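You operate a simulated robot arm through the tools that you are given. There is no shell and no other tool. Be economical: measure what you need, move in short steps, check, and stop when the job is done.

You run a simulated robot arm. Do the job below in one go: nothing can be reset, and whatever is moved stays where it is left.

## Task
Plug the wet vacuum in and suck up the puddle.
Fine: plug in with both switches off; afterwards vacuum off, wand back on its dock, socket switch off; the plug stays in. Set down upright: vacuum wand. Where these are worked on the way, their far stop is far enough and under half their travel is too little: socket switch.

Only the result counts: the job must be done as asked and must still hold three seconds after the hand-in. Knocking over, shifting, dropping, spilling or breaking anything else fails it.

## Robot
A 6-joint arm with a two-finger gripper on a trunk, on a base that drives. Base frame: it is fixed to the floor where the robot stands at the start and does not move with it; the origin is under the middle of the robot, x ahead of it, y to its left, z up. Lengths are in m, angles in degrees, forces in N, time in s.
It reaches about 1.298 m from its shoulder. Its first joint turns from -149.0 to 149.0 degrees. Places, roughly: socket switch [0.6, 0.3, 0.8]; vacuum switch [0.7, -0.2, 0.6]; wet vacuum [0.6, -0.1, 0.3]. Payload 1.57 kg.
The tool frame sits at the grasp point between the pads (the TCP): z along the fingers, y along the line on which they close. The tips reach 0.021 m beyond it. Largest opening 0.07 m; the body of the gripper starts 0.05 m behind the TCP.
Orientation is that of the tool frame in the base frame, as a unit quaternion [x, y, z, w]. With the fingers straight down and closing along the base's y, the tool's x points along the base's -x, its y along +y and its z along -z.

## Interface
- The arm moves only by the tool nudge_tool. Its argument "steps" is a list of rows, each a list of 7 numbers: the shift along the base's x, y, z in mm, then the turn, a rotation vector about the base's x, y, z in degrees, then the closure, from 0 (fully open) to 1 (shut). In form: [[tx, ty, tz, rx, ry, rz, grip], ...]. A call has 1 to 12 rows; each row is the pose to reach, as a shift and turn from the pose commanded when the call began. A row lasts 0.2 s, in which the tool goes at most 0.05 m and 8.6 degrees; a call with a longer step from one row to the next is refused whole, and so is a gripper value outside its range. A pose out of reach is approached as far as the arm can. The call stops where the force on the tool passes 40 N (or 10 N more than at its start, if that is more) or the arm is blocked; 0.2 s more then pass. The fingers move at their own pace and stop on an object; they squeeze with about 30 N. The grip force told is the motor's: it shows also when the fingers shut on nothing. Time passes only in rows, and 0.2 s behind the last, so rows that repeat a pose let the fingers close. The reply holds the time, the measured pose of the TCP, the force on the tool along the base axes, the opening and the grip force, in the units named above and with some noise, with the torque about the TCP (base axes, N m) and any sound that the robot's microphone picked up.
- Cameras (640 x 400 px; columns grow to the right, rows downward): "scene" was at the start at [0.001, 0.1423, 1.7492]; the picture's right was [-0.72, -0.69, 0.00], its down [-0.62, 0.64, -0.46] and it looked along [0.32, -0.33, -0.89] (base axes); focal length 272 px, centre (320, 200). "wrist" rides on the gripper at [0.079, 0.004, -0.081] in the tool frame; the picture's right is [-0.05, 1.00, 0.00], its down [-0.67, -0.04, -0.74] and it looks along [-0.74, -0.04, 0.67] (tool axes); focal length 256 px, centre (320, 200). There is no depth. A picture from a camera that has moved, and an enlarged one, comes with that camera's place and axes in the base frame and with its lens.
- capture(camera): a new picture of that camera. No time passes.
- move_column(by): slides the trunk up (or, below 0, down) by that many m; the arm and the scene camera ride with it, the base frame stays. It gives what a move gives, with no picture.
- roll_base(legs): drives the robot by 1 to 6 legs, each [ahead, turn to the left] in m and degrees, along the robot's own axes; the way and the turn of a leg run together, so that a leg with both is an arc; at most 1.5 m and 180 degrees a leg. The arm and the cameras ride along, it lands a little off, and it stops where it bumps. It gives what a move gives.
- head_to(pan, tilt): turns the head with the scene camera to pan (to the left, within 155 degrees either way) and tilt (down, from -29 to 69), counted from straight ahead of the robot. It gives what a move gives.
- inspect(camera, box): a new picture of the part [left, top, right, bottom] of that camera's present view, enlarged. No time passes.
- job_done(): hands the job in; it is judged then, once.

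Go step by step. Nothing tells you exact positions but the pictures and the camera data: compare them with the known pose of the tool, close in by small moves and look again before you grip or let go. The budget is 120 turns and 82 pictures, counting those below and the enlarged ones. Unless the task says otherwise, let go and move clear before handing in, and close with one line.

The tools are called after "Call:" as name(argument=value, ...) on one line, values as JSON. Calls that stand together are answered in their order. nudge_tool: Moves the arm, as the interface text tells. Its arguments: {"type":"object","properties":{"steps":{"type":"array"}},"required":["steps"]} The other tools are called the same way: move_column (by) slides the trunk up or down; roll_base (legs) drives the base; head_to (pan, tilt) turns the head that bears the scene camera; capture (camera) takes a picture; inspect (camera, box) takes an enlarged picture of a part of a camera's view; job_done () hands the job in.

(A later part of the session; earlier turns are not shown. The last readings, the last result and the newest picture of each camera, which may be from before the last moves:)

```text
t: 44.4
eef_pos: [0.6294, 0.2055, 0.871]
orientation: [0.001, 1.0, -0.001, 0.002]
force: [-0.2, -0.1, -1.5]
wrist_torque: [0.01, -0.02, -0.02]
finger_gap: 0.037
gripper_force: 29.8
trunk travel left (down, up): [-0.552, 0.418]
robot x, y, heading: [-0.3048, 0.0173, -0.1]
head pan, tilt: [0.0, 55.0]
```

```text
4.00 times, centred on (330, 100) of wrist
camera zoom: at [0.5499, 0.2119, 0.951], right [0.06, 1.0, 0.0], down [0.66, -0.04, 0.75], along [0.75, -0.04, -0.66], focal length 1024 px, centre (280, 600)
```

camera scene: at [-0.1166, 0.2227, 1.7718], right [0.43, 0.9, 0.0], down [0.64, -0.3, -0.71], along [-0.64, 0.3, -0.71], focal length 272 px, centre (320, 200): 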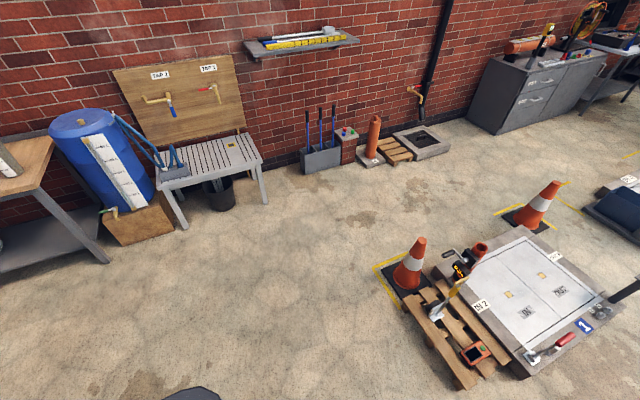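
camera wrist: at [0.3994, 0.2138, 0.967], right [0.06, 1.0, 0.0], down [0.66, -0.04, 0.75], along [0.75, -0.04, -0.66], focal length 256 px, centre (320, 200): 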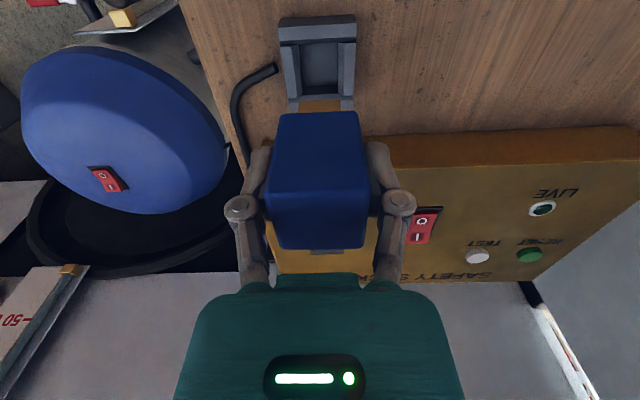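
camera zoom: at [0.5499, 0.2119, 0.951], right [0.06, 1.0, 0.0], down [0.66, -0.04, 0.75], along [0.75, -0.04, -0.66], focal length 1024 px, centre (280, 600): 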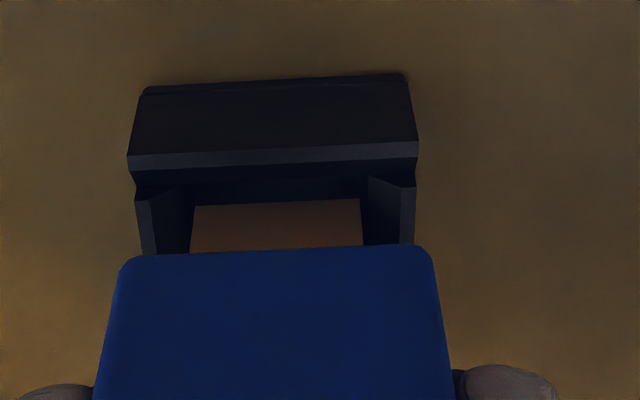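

The brass is entering the recess without force, so I'll keep going down.

Call:
move_column(by=-0.012)

Call:
move_column(by=-0.01)

Call:
inspect(camera="wrist", box=[250, 50, 410, 150])

```text
t: 45.0
eef_pos: [0.629, 0.2065, 0.8594]
orientation: [0.002, 1.0, 0.0, 0.002]
force: [3.1, 1.8, 5.7]
wrist_torque: [0.03, -0.13, 0.0]
finger_gap: 0.0372
gripper_force: 30.2
trunk travel left (down, up): [-0.54, 0.43]
robot x, y, heading: [-0.3022, 0.0187, 0.3]
head pan, tilt: [0.0, 55.0]
```

```text
t: 45.5
eef_pos: [0.6288, 0.2069, 0.8546]
orientation: [0.001, 1.0, 0.0, 0.005]
force: [-1.9, 1.5, 32.0]
wrist_torque: [0.03, 0.03, 0.0]
finger_gap: 0.0375
gripper_force: 30.3
trunk travel left (down, up): [-0.533, 0.437]
robot x, y, heading: [-0.3041, 0.0208, 0.2]
head pan, tilt: [0.0, 55.0]
stopped: the force on the tool passed its limit at 62 N (the readings are from after the stop); the commanded pose is now the measured one
```

```text
4.00 times, centred on (330, 100) of wrist
camera zoom: at [0.5483, 0.2118, 0.9349], right [0.06, 1.0, 0.0], down [0.66, -0.04, 0.75], along [0.75, -0.04, -0.66], focal length 1024 px, centre (280, 600)
```

zoom: 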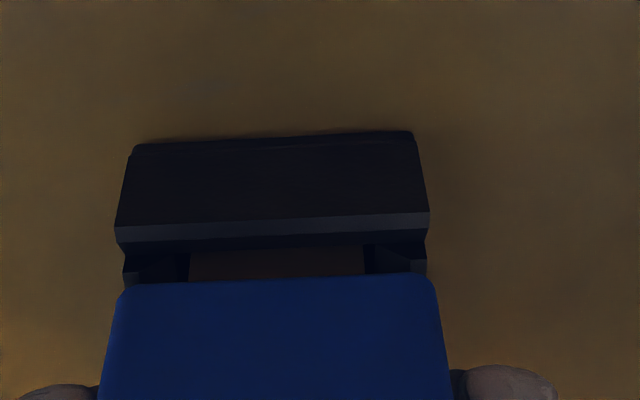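

The plug met a stop and slipped about 5 mm up in the fingers, either at the recess floor or at a friction point. I'll open up and press it with the palm to be sure it's seated.

Call:
nudge_tool(steps=[[0, 0, 0, 0, 0, 0, 0.3], [0, 0, 0, 0, 0, 0, 0], [0, 0, 0, 0, 0, 0, 0], [0, 0, 0, 0, 0, 0, 0], [0, 0, 0, 0, 0, 0, 0]])

Call:
move_column(by=-0.02)

Call:
move_column(by=-0.01)

Call:
inspect(camera="wrist", box=[240, 50, 400, 250])

```text
t: 46.7
eef_pos: [0.6304, 0.2071, 0.8524]
orientation: [0.003, 1.0, 0.0, 0.002]
force: [-0.6, 0.1, 0.0]
wrist_torque: [-0.01, 0.0, 0.0]
finger_gap: 0.0698
gripper_force: 0.1
trunk travel left (down, up): [-0.533, 0.437]
robot x, y, heading: [-0.3026, 0.0193, 0.1]
head pan, tilt: [0.0, 55.0]
```

```text
t: 47.4
eef_pos: [0.6312, 0.207, 0.8333]
orientation: [0.002, 1.0, 0.001, 0.003]
force: [5.5, -1.6, 16.4]
wrist_torque: [-0.14, 0.23, -0.01]
finger_gap: 0.0702
gripper_force: 0.0
trunk travel left (down, up): [-0.513, 0.457]
robot x, y, heading: [-0.3041, 0.0174, 0.3]
head pan, tilt: [0.0, 55.0]
```

```text
t: 47.7
eef_pos: [0.6304, 0.2068, 0.8341]
orientation: [0.002, 1.0, 0.0, 0.005]
force: [1.5, -0.1, 28.6]
wrist_torque: [-0.07, 0.1, 0.01]
finger_gap: 0.0702
gripper_force: 0.0
trunk travel left (down, up): [-0.511, 0.459]
robot x, y, heading: [-0.3025, 0.0178, 0.1]
head pan, tilt: [0.0, 55.0]
stopped: the force on the tool passed its limit at 52 N (the readings are from after the stop); the commanded pose is now the measured one
```

```text
2.00 times, centred on (320, 150) of wrist
camera zoom: at [0.5503, 0.2117, 0.9122], right [0.06, 1.0, 0.0], down [0.66, -0.04, 0.75], along [0.75, -0.04, -0.66], focal length 512 px, centre (320, 300)
```

zoom: 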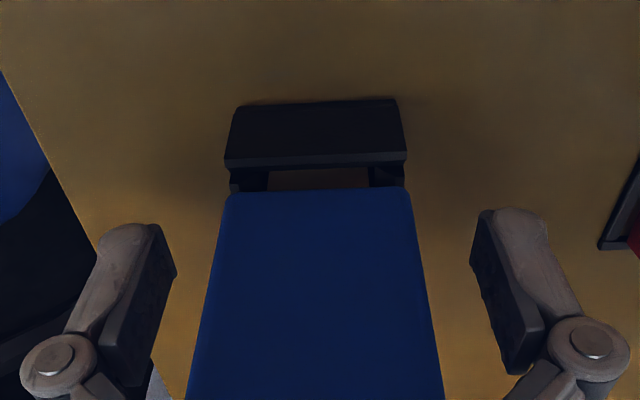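

The plug hasn't budged under the palm. I'll back off and look at the seating from the side.

Call:
move_column(by=0.12)

Call:
nudge_tool(steps=[[-24, -33, 0, 0, 0, 0, 0], [-48, -66, 0, 0, 0, 0, 0], [-72, -99, 0, 0, 0, 0, 0], [-100, -130, 0, 0, 0, 0, 0]])

Call:
capture(camera="wrist")

Call:
inspect(camera="scene", box=[250, 80, 370, 180])

```text
t: 49.2
eef_pos: [0.6319, 0.207, 0.9497]
orientation: [0.002, 1.0, 0.0, 0.005]
force: [0.7, -0.6, 0.8]
wrist_torque: [0.0, -0.03, 0.01]
finger_gap: 0.0696
gripper_force: 0.1
trunk travel left (down, up): [-0.631, 0.339]
robot x, y, heading: [-0.3021, 0.0216, 0.2]
head pan, tilt: [0.0, 55.0]
```

```text
t: 50.2
eef_pos: [0.5322, 0.0772, 0.9502]
orientation: [0.003, 1.0, 0.001, 0.005]
force: [-0.2, 0.0, 0.0]
wrist_torque: [-0.02, 0.03, -0.02]
finger_gap: 0.0697
gripper_force: 0.0
trunk travel left (down, up): [-0.631, 0.339]
robot x, y, heading: [-0.3024, 0.0188, 0.1]
head pan, tilt: [0.0, 55.0]
```

```text
42 pictures are left
camera wrist: at [0.4518, 0.0833, 1.0297], right [0.06, 1.0, 0.0], down [0.66, -0.04, 0.75], along [0.75, -0.04, -0.66], focal length 256 px, centre (320, 200)
```

wrist: 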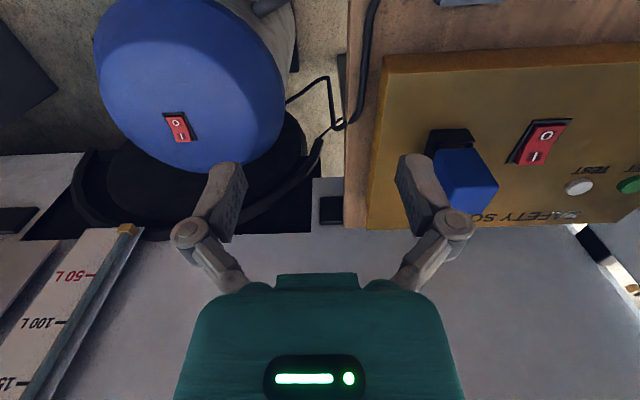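

```text
4.00 times, centred on (310, 130) of scene
camera zoom: at [-0.2736, 0.1878, 1.6059], right [0.0, -1.0, 0.0], down [-0.82, 0.0, -0.57], along [0.57, 0.0, -0.82], focal length 1089 px, centre (360, 480)
```

zoom: 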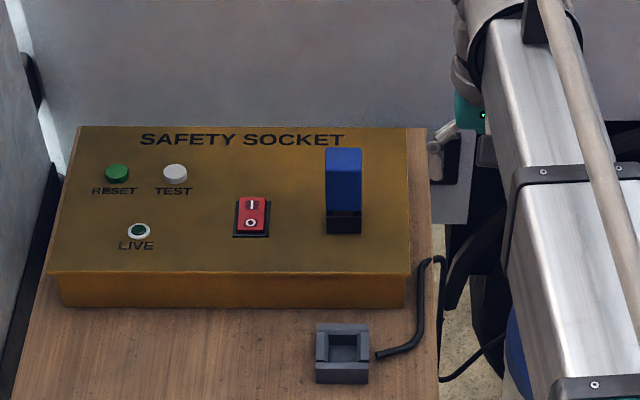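

Call:
inspect(camera="scene", box=[298, 92, 328, 112])

Call:
inspect(camera="wrist", box=[415, 110, 511, 220])

```text
16.00 times, centred on (313, 102) of scene
camera zoom: at [-0.2736, 0.1878, 1.6059], right [0.0, -1.0, 0.0], down [-0.82, 0.0, -0.57], along [0.57, 0.0, -0.82], focal length 4356 px, centre (432, 1768)
```

zoom: 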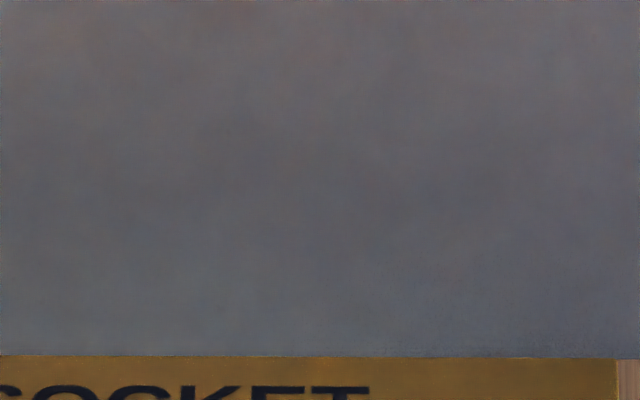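

```text
3.64 times, centred on (463, 165) of wrist
camera zoom: at [0.4518, 0.0833, 1.0297], right [0.06, 1.0, 0.0], down [0.66, -0.04, 0.75], along [0.75, -0.04, -0.66], focal length 931 px, centre (-200, 327)
```

zoom: 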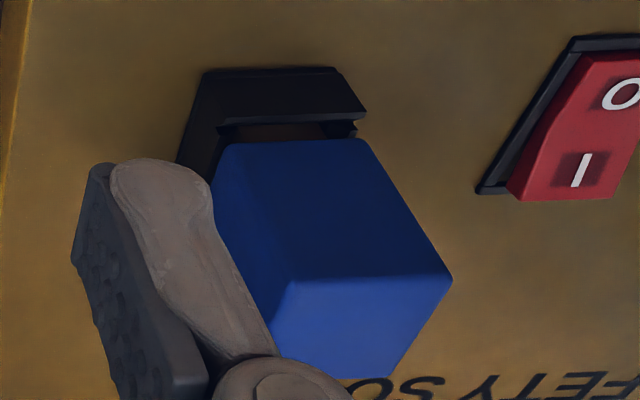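

Call:
inspect(camera="scene", box=[296, 115, 336, 141])

```text
15.38 times, centred on (316, 128) of scene
camera zoom: at [-0.2736, 0.1878, 1.6059], right [0.0, -1.0, 0.0], down [-0.82, 0.0, -0.57], along [0.57, 0.0, -0.82], focal length 4189 px, centre (382, 1308)
```

zoom: 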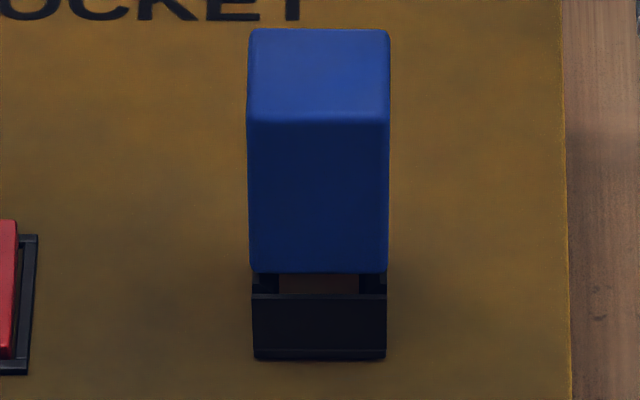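

The brass has bottomed in the recess and the plug stands square, so I take it as in. Next is the socket rocker: the "I" end is at about (0.644, 0.306), and I'll press it with closed fingers.

Call:
nudge_tool(steps=[[20, 38, 0, 0, 0, 0, 1], [40, 76, 0, 0, 0, 0, 1], [60, 114, 0, 0, 0, 0, 1], [80, 152, 0, 0, 0, 0, 1], [96, 190, 0, 0, 0, 0, 1], [112, 229, 0, 0, 0, 0, 1], [112, 229, 0, 0, 0, 0, 1]])

Call:
move_column(by=-0.09)

Call:
capture(camera="wrist")

```text
t: 51.8
eef_pos: [0.6426, 0.307, 0.9509]
orientation: [0.002, 1.0, 0.0, 0.004]
force: [-0.4, 0.4, -0.4]
wrist_torque: [0.01, 0.01, 0.02]
finger_gap: 0.0001
gripper_force: 28.7
trunk travel left (down, up): [-0.631, 0.339]
robot x, y, heading: [-0.3013, 0.0188, 0.1]
head pan, tilt: [0.0, 55.0]
```

```text
t: 53.0
eef_pos: [0.6418, 0.3065, 0.8599]
orientation: [0.002, 1.0, -0.001, 0.004]
force: [0.3, 0.7, -0.2]
wrist_torque: [-0.01, 0.01, 0.03]
finger_gap: 0.0
gripper_force: 28.8
trunk travel left (down, up): [-0.541, 0.429]
robot x, y, heading: [-0.301, 0.0179, 0.2]
head pan, tilt: [0.0, 55.0]
```

```text
37 pictures are left
camera wrist: at [0.5633, 0.3118, 0.9397], right [0.06, 1.0, 0.0], down [0.66, -0.04, 0.75], along [0.75, -0.04, -0.66], focal length 256 px, centre (320, 200)
```

wrist: 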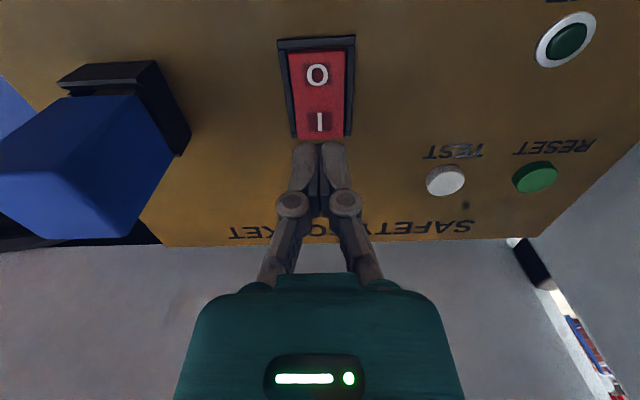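

The fingertips line up over the "I" mark, so I'll press.

Call:
move_column(by=-0.03)

Call:
move_column(by=-0.008)

```text
t: 53.8
eef_pos: [0.6425, 0.3063, 0.8301]
orientation: [0.002, 1.0, 0.0, 0.004]
force: [0.1, -0.2, -0.5]
wrist_torque: [0.02, -0.02, -0.01]
finger_gap: 0.0
gripper_force: 28.3
trunk travel left (down, up): [-0.511, 0.459]
robot x, y, heading: [-0.3041, 0.0198, -0.1]
head pan, tilt: [0.0, 55.0]
```

```text
t: 54.2
eef_pos: [0.6432, 0.3067, 0.8298]
orientation: [0.003, 1.0, 0.001, 0.008]
force: [-2.9, -0.6, 31.3]
wrist_torque: [0.03, 0.29, 0.04]
finger_gap: 0.0057
gripper_force: 28.5
trunk travel left (down, up): [-0.507, 0.463]
robot x, y, heading: [-0.3028, 0.0179, 0.0]
head pan, tilt: [0.0, 55.0]
stopped: the force on the tool passed its limit at 54 N (the readings are from after the stop); the commanded pose is now the measured one
```

Call:
move_column(by=0.03)

Call:
capture(camera="wrist")

```text
t: 55.0
eef_pos: [0.6444, 0.3077, 0.8558]
orientation: [0.002, 1.0, 0.002, 0.006]
force: [0.8, 0.1, 0.1]
wrist_torque: [0.01, 0.01, 0.02]
finger_gap: 0.0
gripper_force: 28.5
trunk travel left (down, up): [-0.537, 0.433]
robot x, y, heading: [-0.3017, 0.0202, 0.3]
head pan, tilt: [0.0, 55.0]
```

```text
36 pictures are left
camera wrist: at [0.5652, 0.3124, 0.9348], right [0.06, 1.0, 0.0], down [0.66, -0.04, 0.75], along [0.75, -0.04, -0.66], focal length 256 px, centre (320, 200)
```

wrist: 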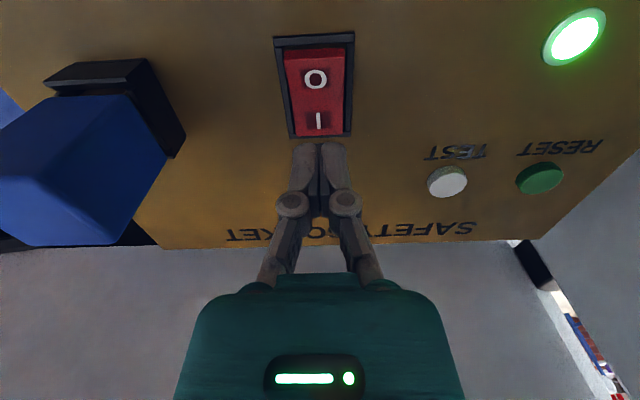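

LIVE is lit, so the plug has power. Now the vacuum switch, which I put near (0.69, -0.18, 0.635). I'll raise the trunk and move over it.

Call:
move_column(by=0.1)

Call:
nudge_tool(steps=[[5, -44, 0, 0, 0, 0, 1], [10, -88, 0, 0, 0, 0, 1], [15, -132, 0, 0, 0, 0, 1], [20, -176, 0, 0, 0, 0, 1], [25, -220, 0, 0, 0, 0, 1], [30, -264, 0, 0, 0, 0, 1], [35, -308, 0, 0, 0, 0, 1], [40, -352, 0, 0, 0, 0, 1], [45, -396, 0, 0, 0, 0, 1], [50, -440, 0, 0, 0, 0, 1], [60, -488, 0, 0, 0, 0, 1]])

Call:
move_column(by=-0.23)

Call:
capture(camera="wrist")

```text
t: 56.3
eef_pos: [0.6435, 0.3069, 0.9558]
orientation: [0.002, 1.0, 0.0, 0.006]
force: [0.6, 0.1, 0.1]
wrist_torque: [-0.02, -0.01, -0.01]
finger_gap: 0.0
gripper_force: 28.6
trunk travel left (down, up): [-0.637, 0.333]
robot x, y, heading: [-0.3077, 0.0195, -0.0]
head pan, tilt: [0.0, 55.0]
```

```text
t: 58.7
eef_pos: [0.7055, -0.1821, 0.955]
orientation: [0.001, 1.0, 0.0, 0.006]
force: [0.4, -0.5, 0.3]
wrist_torque: [-0.05, 0.0, -0.02]
finger_gap: 0.0001
gripper_force: 28.8
trunk travel left (down, up): [-0.637, 0.333]
robot x, y, heading: [-0.3022, 0.0214, -0.1]
head pan, tilt: [0.0, 55.0]
```

```text
t: 61.1
eef_pos: [0.7056, -0.1811, 0.7258]
orientation: [0.002, 1.0, 0.001, 0.006]
force: [0.3, -0.2, 0.1]
wrist_torque: [0.01, 0.0, 0.0]
finger_gap: 0.0
gripper_force: 28.1
trunk travel left (down, up): [-0.407, 0.563]
robot x, y, heading: [-0.3046, 0.0178, 0.2]
head pan, tilt: [0.0, 55.0]
```

```text
35 pictures are left
camera wrist: at [0.6252, -0.1769, 0.805], right [0.06, 1.0, 0.0], down [0.66, -0.04, 0.75], along [0.75, -0.04, -0.66], focal length 256 px, centre (320, 200)
```

wrist: 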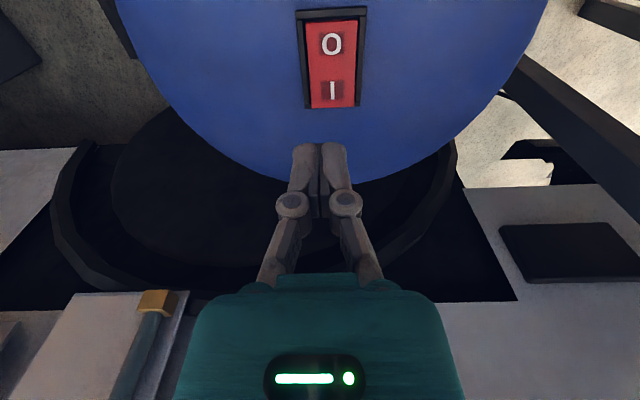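

Straight down lands on the "I" row about 7 mm to one side. I'll shift and press.

Call:
nudge_tool(steps=[[0, 7, 0, 0, 0, 0, 1]])

Call:
move_column(by=-0.055)

Call:
capture(camera="wrist")

```text
t: 61.5
eef_pos: [0.7065, -0.1751, 0.7256]
orientation: [0.002, 1.0, 0.001, 0.005]
force: [0.9, -0.5, -0.8]
wrist_torque: [-0.04, -0.02, 0.02]
finger_gap: 0.0
gripper_force: 28.9
trunk travel left (down, up): [-0.407, 0.563]
robot x, y, heading: [-0.3028, 0.0182, -0.1]
head pan, tilt: [0.0, 55.0]
```

```text
t: 62.5
eef_pos: [0.7057, -0.1751, 0.6707]
orientation: [0.003, 1.0, 0.001, 0.007]
force: [0.2, -0.2, 0.3]
wrist_torque: [0.04, 0.02, 0.0]
finger_gap: 0.0
gripper_force: 28.6
trunk travel left (down, up): [-0.352, 0.618]
robot x, y, heading: [-0.3023, 0.0202, 0.0]
head pan, tilt: [0.0, 55.0]
```

```text
34 pictures are left
camera wrist: at [0.6251, -0.17, 0.75], right [0.06, 1.0, 0.0], down [0.66, -0.04, 0.75], along [0.75, -0.04, -0.66], focal length 256 px, centre (320, 200)
```

wrist: 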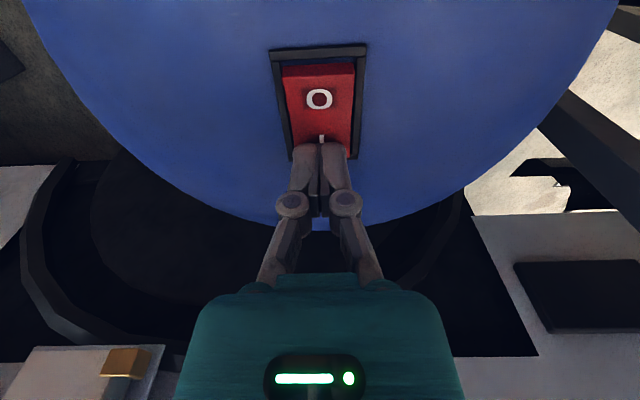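

Call:
move_column(by=-0.012)

Call:
move_column(by=-0.006)

```text
t: 62.9
eef_pos: [0.7044, -0.1749, 0.6684]
orientation: [0.001, 1.0, 0.0, 0.011]
force: [-2.0, 0.9, 35.0]
wrist_torque: [-0.01, 0.27, -0.08]
finger_gap: 0.006
gripper_force: 28.4
trunk travel left (down, up): [-0.346, 0.624]
robot x, y, heading: [-0.3011, 0.0169, 0.1]
head pan, tilt: [0.0, 55.0]
stopped: the force on the tool passed its limit at 57 N (the readings are from after the stop); the commanded pose is now the measured one
```

```text
t: 63.2
eef_pos: [0.7058, -0.1738, 0.6689]
orientation: [0.002, 1.0, -0.001, 0.012]
force: [-0.4, 0.0, 42.1]
wrist_torque: [0.04, 0.33, -0.1]
finger_gap: 0.006
gripper_force: 28.6
trunk travel left (down, up): [-0.345, 0.625]
robot x, y, heading: [-0.3011, 0.0215, 0.2]
head pan, tilt: [0.0, 55.0]
stopped: the force on the tool passed its limit at 53 N (the readings are from after the stop); the commanded pose is now the measured one
```

Call:
move_column(by=0.08)

Call:
capture(camera="wrist")

```text
t: 64.4
eef_pos: [0.7082, -0.1764, 0.7452]
orientation: [0.002, 1.0, 0.0, 0.009]
force: [0.0, -0.3, 0.1]
wrist_torque: [-0.03, -0.02, 0.01]
finger_gap: 0.0001
gripper_force: 28.3
trunk travel left (down, up): [-0.425, 0.545]
robot x, y, heading: [-0.3011, 0.017, 0.1]
head pan, tilt: [0.0, 55.0]
```

```text
33 pictures are left
camera wrist: at [0.6272, -0.1704, 0.8228], right [0.06, 1.0, 0.0], down [0.65, -0.04, 0.76], along [0.76, -0.04, -0.65], focal length 256 px, centre (320, 200)
```

wrist: 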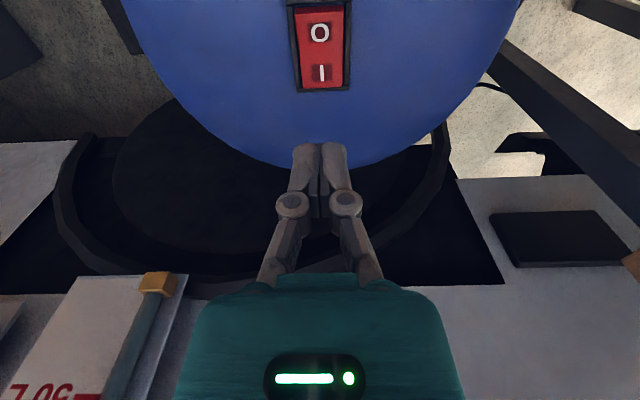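

Call:
inspect(camera="wrist", box=[270, 0, 370, 110])

Call:
nudge_tool(steps=[[0, 0, 0, 0, 0, 0, 1], [0, 0, 0, 0, 0, 0, 1], [0, 0, 0, 0, 0, 0, 1]])

```text
3.64 times, centred on (320, 55) of wrist
camera zoom: at [0.6272, -0.1704, 0.8228], right [0.06, 1.0, 0.0], down [0.65, -0.04, 0.76], along [0.76, -0.04, -0.65], focal length 931 px, centre (320, 727)
```

zoom: 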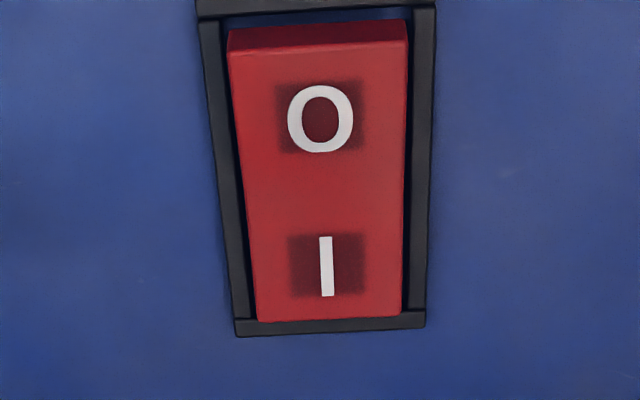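

```text
t: 65.2
eef_pos: [0.708, -0.1756, 0.7448]
orientation: [0.001, 1.0, 0.0, 0.008]
force: [-0.4, -0.1, -0.2]
wrist_torque: [0.02, 0.01, -0.01]
finger_gap: 0.0001
gripper_force: 28.5
trunk travel left (down, up): [-0.425, 0.545]
robot x, y, heading: [-0.3068, 0.0178, -0.1]
head pan, tilt: [0.0, 55.0]
```

The "O" end is up, so the vacuum switch is on, but I hear no motor. I'll check the LIVE lamp and get a wand view from the scene camera.

Call:
capture(camera="scene")

```text
31 pictures are left
camera scene: at [-0.2733, 0.1877, 1.4], right [0.0, -1.0, 0.0], down [-0.82, 0.0, -0.57], along [0.57, 0.0, -0.82], focal length 272 px, centre (320, 200)
```

scene: 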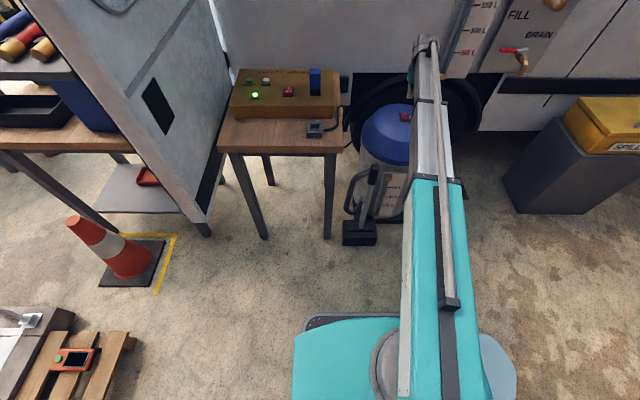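

LIVE is still on. The wand stands on its black dock left of the vacuum, so I'll zoom in on it.

Call:
inspect(camera="scene", box=[330, 90, 420, 255])

```text
2.42 times, centred on (375, 172) of scene
camera zoom: at [-0.2733, 0.1877, 1.4], right [0.0, -1.0, 0.0], down [-0.82, 0.0, -0.57], along [0.57, 0.0, -0.82], focal length 660 px, centre (187, 267)
```

zoom: 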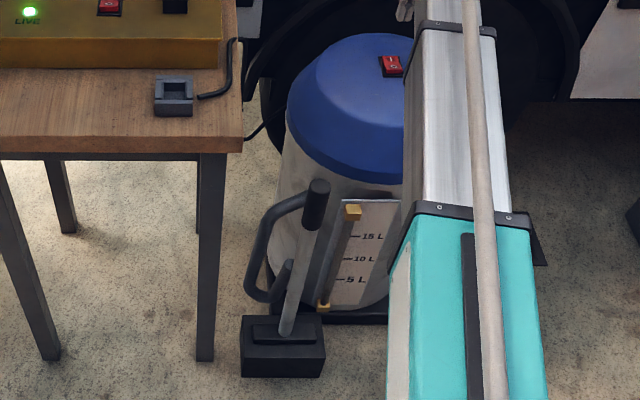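

The wand's black grip is at about (0.48, -0.035), z 0.44–0.56. I'll back up about 0.25 m so that both the dock and the puddle are at comfortable radii, then look closely at the wand.

Call:
roll_base(legs=[[-0.25, 0]])

Call:
nudge_tool(steps=[[-20, 30, 0, 0, 0, 0, 0], [-40, 60, 0, 0, 0, 0, 0], [-60, 90, 0, 0, 0, 0, 0], [-70, 120, 0, 0, 0, 0, 0], [-70, 140, 0, 0, 0, 0, 0]])

Call:
capture(camera="wrist")

```text
t: 67.3
eef_pos: [0.4549, -0.1759, 0.7442]
orientation: [0.004, 1.0, 0.0, 0.009]
force: [0.8, 1.4, 0.1]
wrist_torque: [-0.02, -0.01, 0.03]
finger_gap: 0.0001
gripper_force: 28.3
trunk travel left (down, up): [-0.425, 0.545]
robot x, y, heading: [-0.5555, 0.0167, 0.3]
head pan, tilt: [0.0, 55.0]
```

```text
t: 68.5
eef_pos: [0.3837, -0.0361, 0.7444]
orientation: [0.002, 1.0, 0.0, 0.009]
force: [0.0, 0.4, -0.2]
wrist_torque: [0.01, 0.02, 0.01]
finger_gap: 0.07
gripper_force: 0.2
trunk travel left (down, up): [-0.425, 0.545]
robot x, y, heading: [-0.5534, 0.0191, 0.3]
head pan, tilt: [0.0, 55.0]
```

```text
29 pictures are left
camera wrist: at [0.3039, -0.0312, 0.8229], right [0.06, 1.0, 0.0], down [0.65, -0.04, 0.76], along [0.76, -0.04, -0.65], focal length 256 px, centre (320, 200)
```

wrist: 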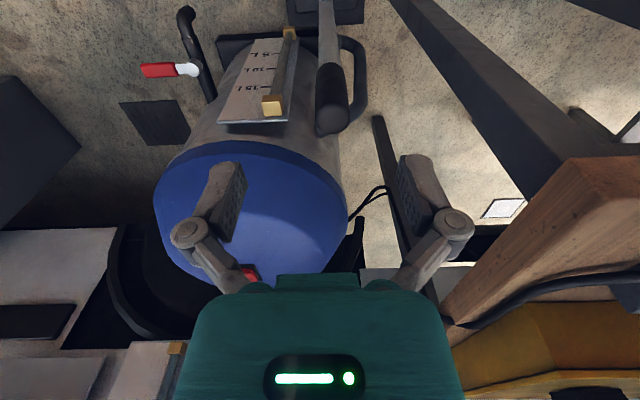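

Combining views gives the grip top at about (0.452, -0.0265, 0.59). I'll hover above it and verify.

Call:
nudge_tool(steps=[[35, 4, 0, 0, 0, 0, 0], [68, 9.5, 0, 0, 0, 0, 0]])

Call:
move_column(by=-0.07)

Call:
capture(camera="wrist")

```text
t: 69.1
eef_pos: [0.4531, -0.0279, 0.7447]
orientation: [0.003, 1.0, 0.0, 0.008]
force: [0.3, -0.5, 0.1]
wrist_torque: [0.0, -0.01, 0.0]
finger_gap: 0.07
gripper_force: 0.0
trunk travel left (down, up): [-0.425, 0.545]
robot x, y, heading: [-0.5565, 0.0158, -0.3]
head pan, tilt: [0.0, 55.0]
```

```text
t: 70.2
eef_pos: [0.454, -0.0279, 0.6746]
orientation: [0.003, 1.0, 0.0, 0.009]
force: [-0.2, 0.0, -1.2]
wrist_torque: [0.0, 0.01, 0.0]
finger_gap: 0.0702
gripper_force: 0.0
trunk travel left (down, up): [-0.355, 0.615]
robot x, y, heading: [-0.5561, 0.0164, -0.1]
head pan, tilt: [0.0, 55.0]
```

```text
28 pictures are left
camera wrist: at [0.3722, -0.0222, 0.7529], right [0.06, 1.0, 0.0], down [0.65, -0.04, 0.76], along [0.76, -0.04, -0.65], focal length 256 px, centre (320, 200)
```

wrist: 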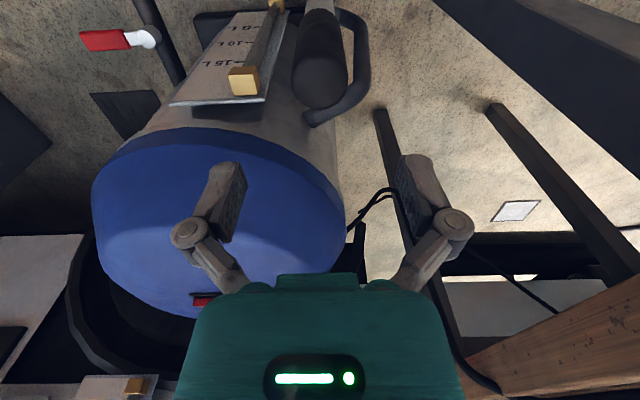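

Grip x looks nearer 0.446 with its top around 0.60. I'll shift back 7 mm, lower around it and look before closing.

Call:
nudge_tool(steps=[[-7, 1, 0, 0, 0, 0, 0]])

Call:
move_column(by=-0.07)

Call:
capture(camera="wrist")

```text
t: 70.6
eef_pos: [0.4448, -0.0272, 0.6747]
orientation: [0.003, 1.0, 0.001, 0.008]
force: [-0.2, 0.5, 0.0]
wrist_torque: [0.01, 0.03, 0.01]
finger_gap: 0.07
gripper_force: 0.0
trunk travel left (down, up): [-0.355, 0.615]
robot x, y, heading: [-0.5551, 0.0163, -0.2]
head pan, tilt: [0.0, 55.0]
```

```text
t: 71.7
eef_pos: [0.4451, -0.0264, 0.6032]
orientation: [0.003, 1.0, 0.0, 0.008]
force: [0.9, -0.2, 1.1]
wrist_torque: [-0.02, 0.0, 0.0]
finger_gap: 0.0699
gripper_force: 0.1
trunk travel left (down, up): [-0.285, 0.685]
robot x, y, heading: [-0.5575, 0.0202, -0.1]
head pan, tilt: [0.0, 55.0]
```

```text
27 pictures are left
camera wrist: at [0.3652, -0.0212, 0.6829], right [0.06, 1.0, 0.0], down [0.65, -0.04, 0.76], along [0.76, -0.04, -0.65], focal length 256 px, centre (320, 200)
```

wrist: 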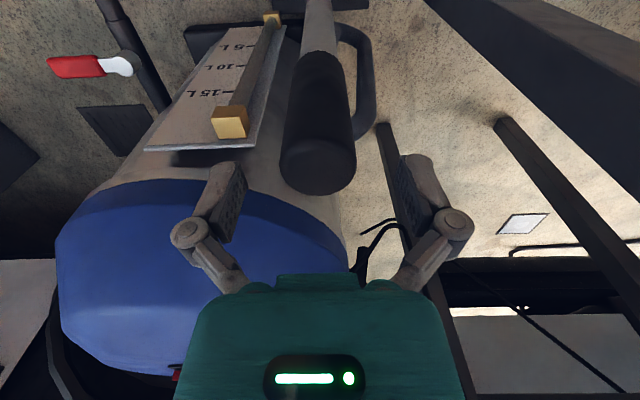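

The grip top is at (0.4455, -0.026, 0.5935), well centred. I'll lower 46 mm and close.

Call:
move_column(by=-0.046)

Call:
nudge_tool(steps=[[0, 0, 0, 0, 0, 0, 1], [0, 0, 0, 0, 0, 0, 1], [0, 0, 0, 0, 0, 0, 1], [0, 0, 0, 0, 0, 0, 1], [0, 0, 0, 0, 0, 0, 1]])

Call:
capture(camera="wrist")

```text
t: 72.5
eef_pos: [0.4454, -0.026, 0.5579]
orientation: [0.003, 1.0, 0.001, 0.008]
force: [0.1, 0.4, 1.0]
wrist_torque: [0.01, -0.02, -0.01]
finger_gap: 0.0702
gripper_force: 0.1
trunk travel left (down, up): [-0.239, 0.731]
robot x, y, heading: [-0.556, 0.0155, 0.2]
head pan, tilt: [0.0, 55.0]
```

```text
t: 73.7
eef_pos: [0.4453, -0.0256, 0.5579]
orientation: [0.003, 1.0, 0.0, 0.008]
force: [-1.1, -1.1, 3.5]
wrist_torque: [0.05, 0.52, 0.07]
finger_gap: 0.0375
gripper_force: 29.6
trunk travel left (down, up): [-0.239, 0.731]
robot x, y, heading: [-0.5552, 0.0147, 0.2]
head pan, tilt: [0.0, 55.0]
```

```text
26 pictures are left
camera wrist: at [0.3649, -0.0212, 0.6373], right [0.06, 1.0, 0.0], down [0.65, -0.04, 0.76], along [0.76, -0.04, -0.65], focal length 256 px, centre (320, 200)
```

wrist: 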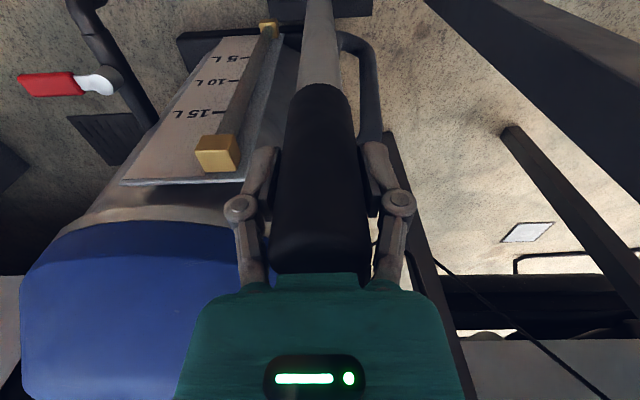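

The wand is gripped, with the dock pose noted as TCP (0.445, -0.0256, 0.558). I'll lift it and look.

Call:
move_column(by=0.14)

Call:
capture(camera="scene")

```text
t: 75.4
eef_pos: [0.4466, -0.0267, 0.6963]
orientation: [0.002, 1.0, 0.0, 0.008]
force: [0.0, 0.8, -4.8]
wrist_torque: [-0.03, 0.01, -0.02]
finger_gap: 0.0372
gripper_force: 29.8
trunk travel left (down, up): [-0.379, 0.591]
robot x, y, heading: [-0.5553, 0.017, -0.1]
head pan, tilt: [0.0, 55.0]
```

```text
25 pictures are left
camera scene: at [-0.5251, 0.1874, 1.3539], right [0.0, -1.0, 0.0], down [-0.82, 0.0, -0.57], along [0.57, 0.0, -0.82], focal length 272 px, centre (320, 200)
```

scene: 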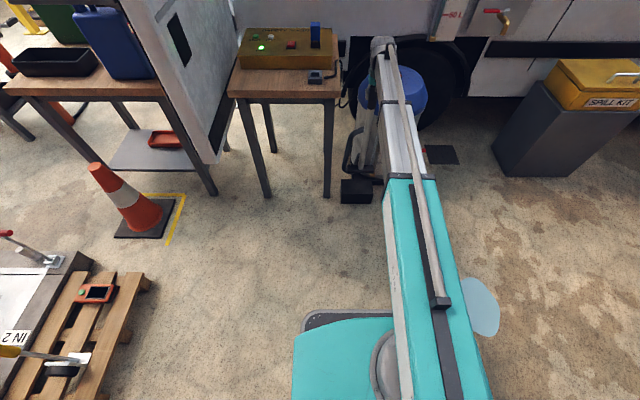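

Call:
inspect(camera="scene", box=[325, 90, 425, 215])

```text
3.20 times, centred on (375, 152) of scene
camera zoom: at [-0.5251, 0.1874, 1.3539], right [0.0, -1.0, 0.0], down [-0.82, 0.0, -0.57], along [0.57, 0.0, -0.82], focal length 871 px, centre (144, 352)
```

zoom: 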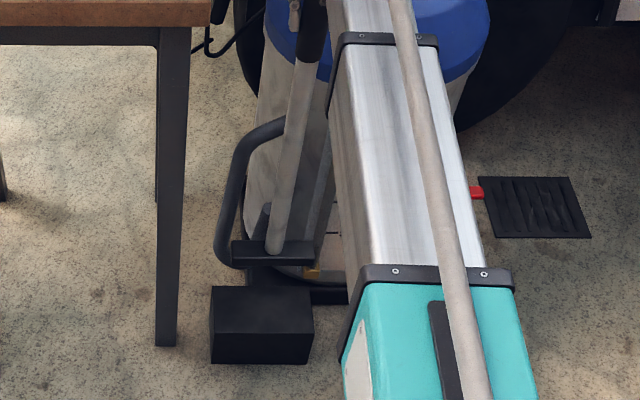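

The nozzle is about 0.46 m below the TCP and clear of the dock. The puddle spans about x -0.33 to -0.06 and y -0.42 to -0.67. I'll carry the wand towards it.

Call:
nudge_tool(steps=[[-37, -29, 0, 0, 0, 0, 1], [-74, -58, 0, 0, 0, 0, 1], [-111, -87, 0, 0, 0, 0, 1], [-148, -117, 0, 0, 0, 0, 1], [-185, -147, 0, 0, 0, 0, 1], [-222, -177, 0, 0, 0, 0, 1], [-259, -207, 0, 0, 0, 0, 1], [-296, -237, 0, 0, 0, 0, 1], [-333, -267, 0, 0, 0, 0, 1], [-370, -297, 0, 0, 0, 0, 1], [-407, -327, 0, 0, 0, 0, 1], [-444, -357, 0, 0, 0, 0, 1]])

Call:
head_to(pan=-60, tilt=60)

Call:
capture(camera="scene")

```text
t: 78.0
eef_pos: [0.0039, -0.3832, 0.6977]
orientation: [0.002, 1.0, -0.001, 0.008]
force: [1.1, 0.3, -4.3]
wrist_torque: [-0.03, 0.01, 0.01]
finger_gap: 0.0369
gripper_force: 30.0
trunk travel left (down, up): [-0.379, 0.591]
robot x, y, heading: [-0.556, 0.0184, 0.0]
head pan, tilt: [0.0, 55.0]
```

```text
t: 79.3
eef_pos: [0.0044, -0.383, 0.698]
orientation: [0.003, 1.0, 0.0, 0.009]
force: [-0.3, 0.3, -3.9]
wrist_torque: [0.01, -0.02, 0.04]
finger_gap: 0.0363
gripper_force: 30.7
trunk travel left (down, up): [-0.379, 0.591]
robot x, y, heading: [-0.5547, 0.0206, -0.1]
head pan, tilt: [-60.0, 60.0]
```

```text
23 pictures are left
camera scene: at [-0.5643, 0.1295, 1.3479], right [-0.87, -0.5, 0.0], down [-0.43, 0.75, -0.5], along [0.25, -0.43, -0.87], focal length 272 px, centre (320, 200)
```

scene: 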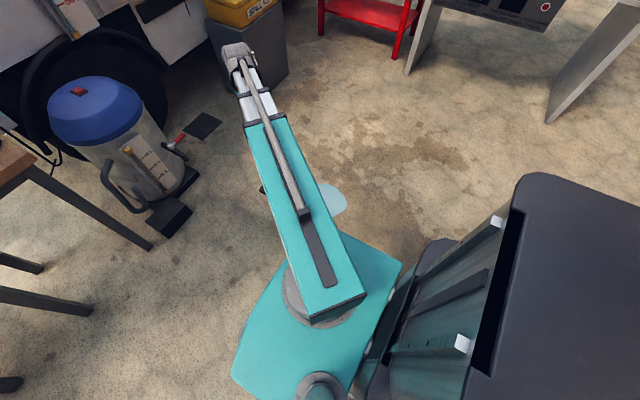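

I'll continue to over the puddle and check with the wrist camera.

Call:
nudge_tool(steps=[[-34, -28, 0, 0, 0, 0, 1], [-68, -56, 0, 0, 0, 0, 1], [-102, -84, 0, 0, 0, 0, 1], [-136, -112, 0, 0, 0, 0, 1], [-166, -138, 0, 0, 0, 0, 1], [-194, -162, 0, 0, 0, 0, 1]])

Call:
capture(camera="wrist")

Call:
capture(camera="scene")

```text
t: 80.7
eef_pos: [-0.1926, -0.5439, 0.6989]
orientation: [0.003, 1.0, -0.001, 0.009]
force: [0.9, 0.8, -5.2]
wrist_torque: [-0.02, -0.01, 0.03]
finger_gap: 0.0364
gripper_force: 29.7
trunk travel left (down, up): [-0.379, 0.591]
robot x, y, heading: [-0.5555, 0.0177, 0.0]
head pan, tilt: [-60.0, 60.0]
```

```text
22 pictures are left
camera wrist: at [-0.2732, -0.5396, 0.7769], right [0.06, 1.0, 0.0], down [0.65, -0.04, 0.76], along [0.76, -0.04, -0.65], focal length 256 px, centre (320, 200)
```

wrist: 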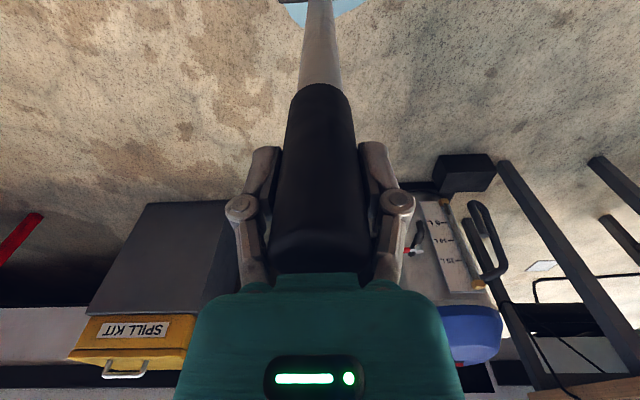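

```text
21 pictures are left
camera scene: at [-0.5642, 0.1295, 1.3479], right [-0.87, -0.5, 0.0], down [-0.43, 0.75, -0.5], along [0.25, -0.43, -0.87], focal length 272 px, centre (320, 200)
```

scene: 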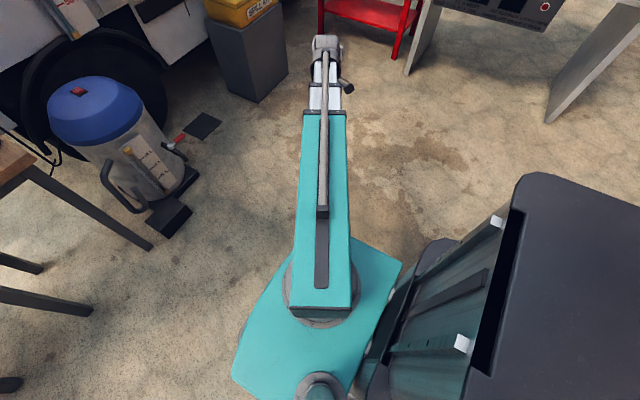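

The puddle's far edge is at x≈-0.05 and it is centred near y≈-0.53. I'll lower the nozzle towards the floor.

Call:
move_column(by=-0.215)

Call:
move_column(by=-0.012)

Call:
capture(camera="wrist")

```text
t: 83.0
eef_pos: [-0.1927, -0.5452, 0.4828]
orientation: [0.003, 1.0, 0.0, 0.008]
force: [0.4, -0.3, -3.8]
wrist_torque: [0.03, 0.03, 0.02]
finger_gap: 0.0365
gripper_force: 29.4
trunk travel left (down, up): [-0.164, 0.806]
robot x, y, heading: [-0.5541, 0.016, -0.0]
head pan, tilt: [-60.0, 60.0]
```

```text
t: 83.6
eef_pos: [-0.1922, -0.5451, 0.4723]
orientation: [0.003, 1.0, 0.0, 0.008]
force: [-1.2, 0.3, -4.0]
wrist_torque: [0.01, 0.01, 0.01]
finger_gap: 0.0364
gripper_force: 29.9
trunk travel left (down, up): [-0.152, 0.818]
robot x, y, heading: [-0.555, 0.0176, -0.1]
head pan, tilt: [-60.0, 60.0]
```

```text
20 pictures are left
camera wrist: at [-0.273, -0.5393, 0.5498], right [0.06, 1.0, 0.0], down [0.65, -0.04, 0.76], along [0.76, -0.04, -0.65], focal length 256 px, centre (320, 200)
```

wrist: 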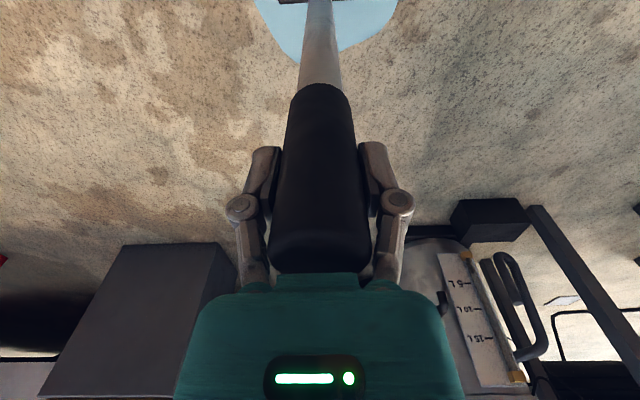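

Call:
move_column(by=-0.008)

Call:
move_column(by=-0.006)

```text
t: 84.2
eef_pos: [-0.1926, -0.5421, 0.4641]
orientation: [0.003, 1.0, 0.001, 0.009]
force: [0.4, -0.1, -3.9]
wrist_torque: [0.0, 0.0, -0.01]
finger_gap: 0.0364
gripper_force: 29.9
trunk travel left (down, up): [-0.144, 0.826]
robot x, y, heading: [-0.555, 0.021, -0.2]
head pan, tilt: [-60.0, 60.0]
```

```text
t: 84.7
eef_pos: [-0.1937, -0.5435, 0.46]
orientation: [0.002, 1.0, -0.001, 0.009]
force: [1.1, -2.2, 37.5]
wrist_torque: [0.45, 0.53, 0.04]
finger_gap: 0.0361
gripper_force: 29.9
trunk travel left (down, up): [-0.138, 0.832]
robot x, y, heading: [-0.5533, 0.0185, 0.0]
head pan, tilt: [-60.0, 60.0]
```

The floor is reached at TCP z≈0.461. I'll ease up 3 mm and sweep over the puddle.

Call:
move_column(by=0.003)

Call:
nudge_tool(steps=[[25, 0, 0, 0, 0, 0, 1], [50, 0, 0, 0, 0, 0, 1], [75, 5, 0, 0, 0, 0, 1], [100, 10, 0, 0, 0, 0, 1], [125, 15, 0, 0, 0, 0, 1], [135, 20, 0, 0, 0, 0, 1], [100, 50, 0, 0, 0, 0, 1], [60, 60, 0, 0, 0, 0, 1], [20, 60, 0, 0, 0, 0, 1], [0, 60, 0, 0, 0, 0, 1], [-20, 60, 0, 0, 0, 0, 1], [-40, 50, 0, 0, 0, 0, 1]])

Call:
capture(camera="scene")

```text
t: 85.2
eef_pos: [-0.192, -0.5445, 0.4588]
orientation: [0.002, 1.0, 0.0, 0.008]
force: [0.3, -0.4, -3.0]
wrist_torque: [-0.06, 0.12, -0.02]
finger_gap: 0.0363
gripper_force: 29.7
trunk travel left (down, up): [-0.141, 0.829]
robot x, y, heading: [-0.5553, 0.0191, -0.2]
head pan, tilt: [-60.0, 60.0]
```

```text
t: 87.8
eef_pos: [-0.233, -0.4935, 0.4594]
orientation: [0.003, 1.0, 0.0, 0.007]
force: [1.2, 3.0, 2.6]
wrist_torque: [1.08, -0.56, 0.18]
finger_gap: 0.0359
gripper_force: 29.5
trunk travel left (down, up): [-0.141, 0.829]
robot x, y, heading: [-0.5539, 0.0194, 0.1]
head pan, tilt: [-60.0, 60.0]
```

```text
19 pictures are left
camera scene: at [-0.5647, 0.1297, 1.1099], right [-0.87, -0.5, 0.0], down [-0.43, 0.75, -0.5], along [0.25, -0.43, -0.87], focal length 272 px, centre (320, 200)
```

scene: 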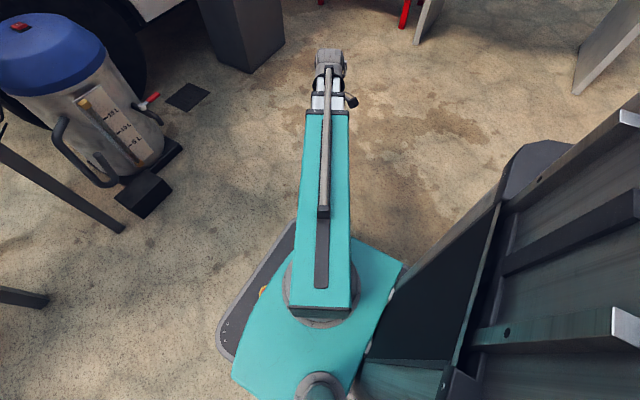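

Call:
capture(camera="wrist")

```text
18 pictures are left
camera wrist: at [-0.3132, -0.4884, 0.5392], right [0.06, 1.0, 0.0], down [0.65, -0.04, 0.76], along [0.75, -0.04, -0.65], focal length 256 px, centre (320, 200)
```

wrist: 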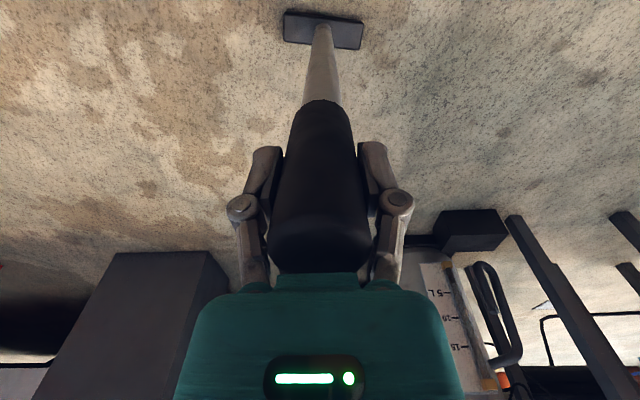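

The puddle is gone from this view, but the wand has tilted in the grip while dragging. I'll lift slightly and check both.

Call:
move_column(by=0.1)

Call:
capture(camera="wrist")

```text
t: 89.2
eef_pos: [-0.2324, -0.4936, 0.5601]
orientation: [0.003, 1.0, 0.0, 0.009]
force: [0.1, -0.7, -3.2]
wrist_torque: [0.0, 0.16, -0.04]
finger_gap: 0.0353
gripper_force: 29.7
trunk travel left (down, up): [-0.241, 0.729]
robot x, y, heading: [-0.5577, 0.0167, 0.1]
head pan, tilt: [-60.0, 60.0]
```

```text
17 pictures are left
camera wrist: at [-0.3127, -0.489, 0.6389], right [0.06, 1.0, 0.0], down [0.65, -0.04, 0.76], along [0.76, -0.04, -0.65], focal length 256 px, centre (320, 200)
```

wrist: 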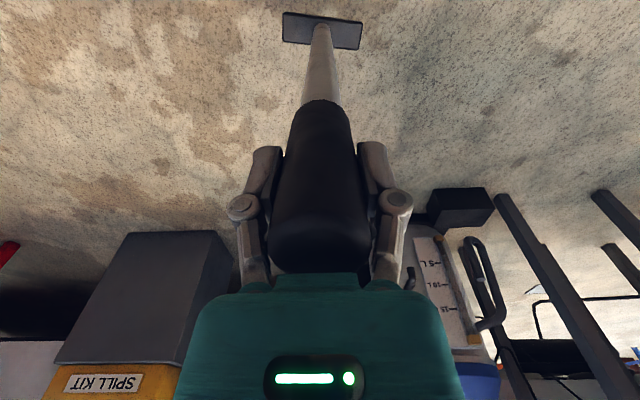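

There's no puddle in view. I'll correct the wand's 9° lean by pitching the tool, and swing the boom aside to see the whole puddle area.

Call:
nudge_tool(steps=[[35, 15, 0, 0, 3, 0, 1], [70, 30, 0, 0, 6, 0, 1], [105, 45, 0, 0, 9.1, 0, 1], [145, 65, 0, 0, 9.1, 0, 1], [185, 90, 0, 0, 9.1, 0, 1], [225, 115, 0, 0, 9.1, 0, 1], [265, 140, 0, 0, 9.1, 0, 1], [305, 165, 0, 0, 9.1, 0, 1], [345, 190, 0, 0, 9.1, 0, 1], [385, 215, 0, 0, 9.1, 0, 1], [425, 240, 0, 0, 9.1, 0, 1]])

Call:
capture(camera="scene")

Call:
capture(camera="wrist")

```text
t: 91.6
eef_pos: [0.1929, -0.2541, 0.5604]
orientation: [0.003, 0.998, 0.001, -0.07]
force: [-0.6, 0.4, -3.1]
wrist_torque: [-0.03, -0.01, 0.02]
finger_gap: 0.0351
gripper_force: 30.0
trunk travel left (down, up): [-0.241, 0.729]
robot x, y, heading: [-0.5577, 0.0192, -0.1]
head pan, tilt: [-60.0, 60.0]
```

```text
16 pictures are left
camera scene: at [-0.5645, 0.1293, 1.2099], right [-0.87, -0.5, 0.0], down [-0.43, 0.75, -0.5], along [0.25, -0.43, -0.87], focal length 272 px, centre (320, 200)
```

scene: 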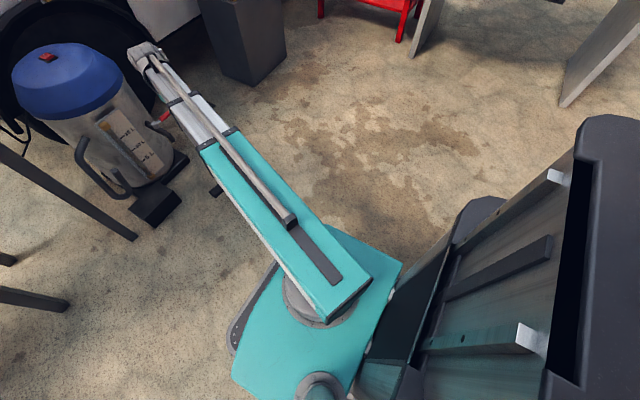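

```text
15 pictures are left
camera wrist: at [0.1264, -0.2492, 0.6524], right [0.06, 1.0, -0.01], down [0.76, -0.04, 0.64], along [0.64, -0.04, -0.77], focal length 256 px, centre (320, 200)
```

wrist: 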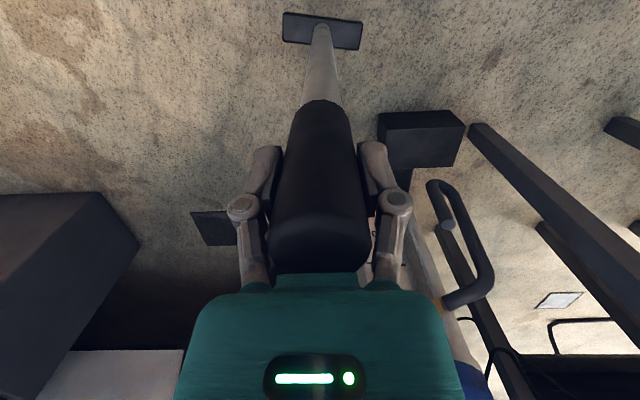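

The puddle is gone. The nozzle seems twisted a few degrees about the wand's axis, so I'll zoom to measure it before docking.

Call:
inspect(camera="wrist", box=[260, 0, 390, 80])

```text
4.92 times, centred on (325, 40) of wrist
camera zoom: at [0.1264, -0.2492, 0.6524], right [0.06, 1.0, -0.01], down [0.76, -0.04, 0.64], along [0.64, -0.04, -0.77], focal length 1260 px, centre (295, 988)
```

zoom: 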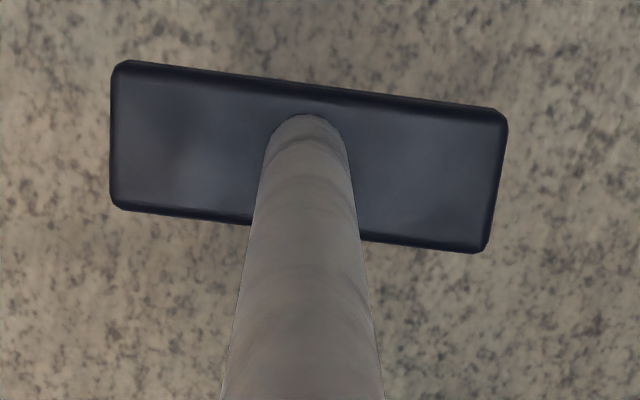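

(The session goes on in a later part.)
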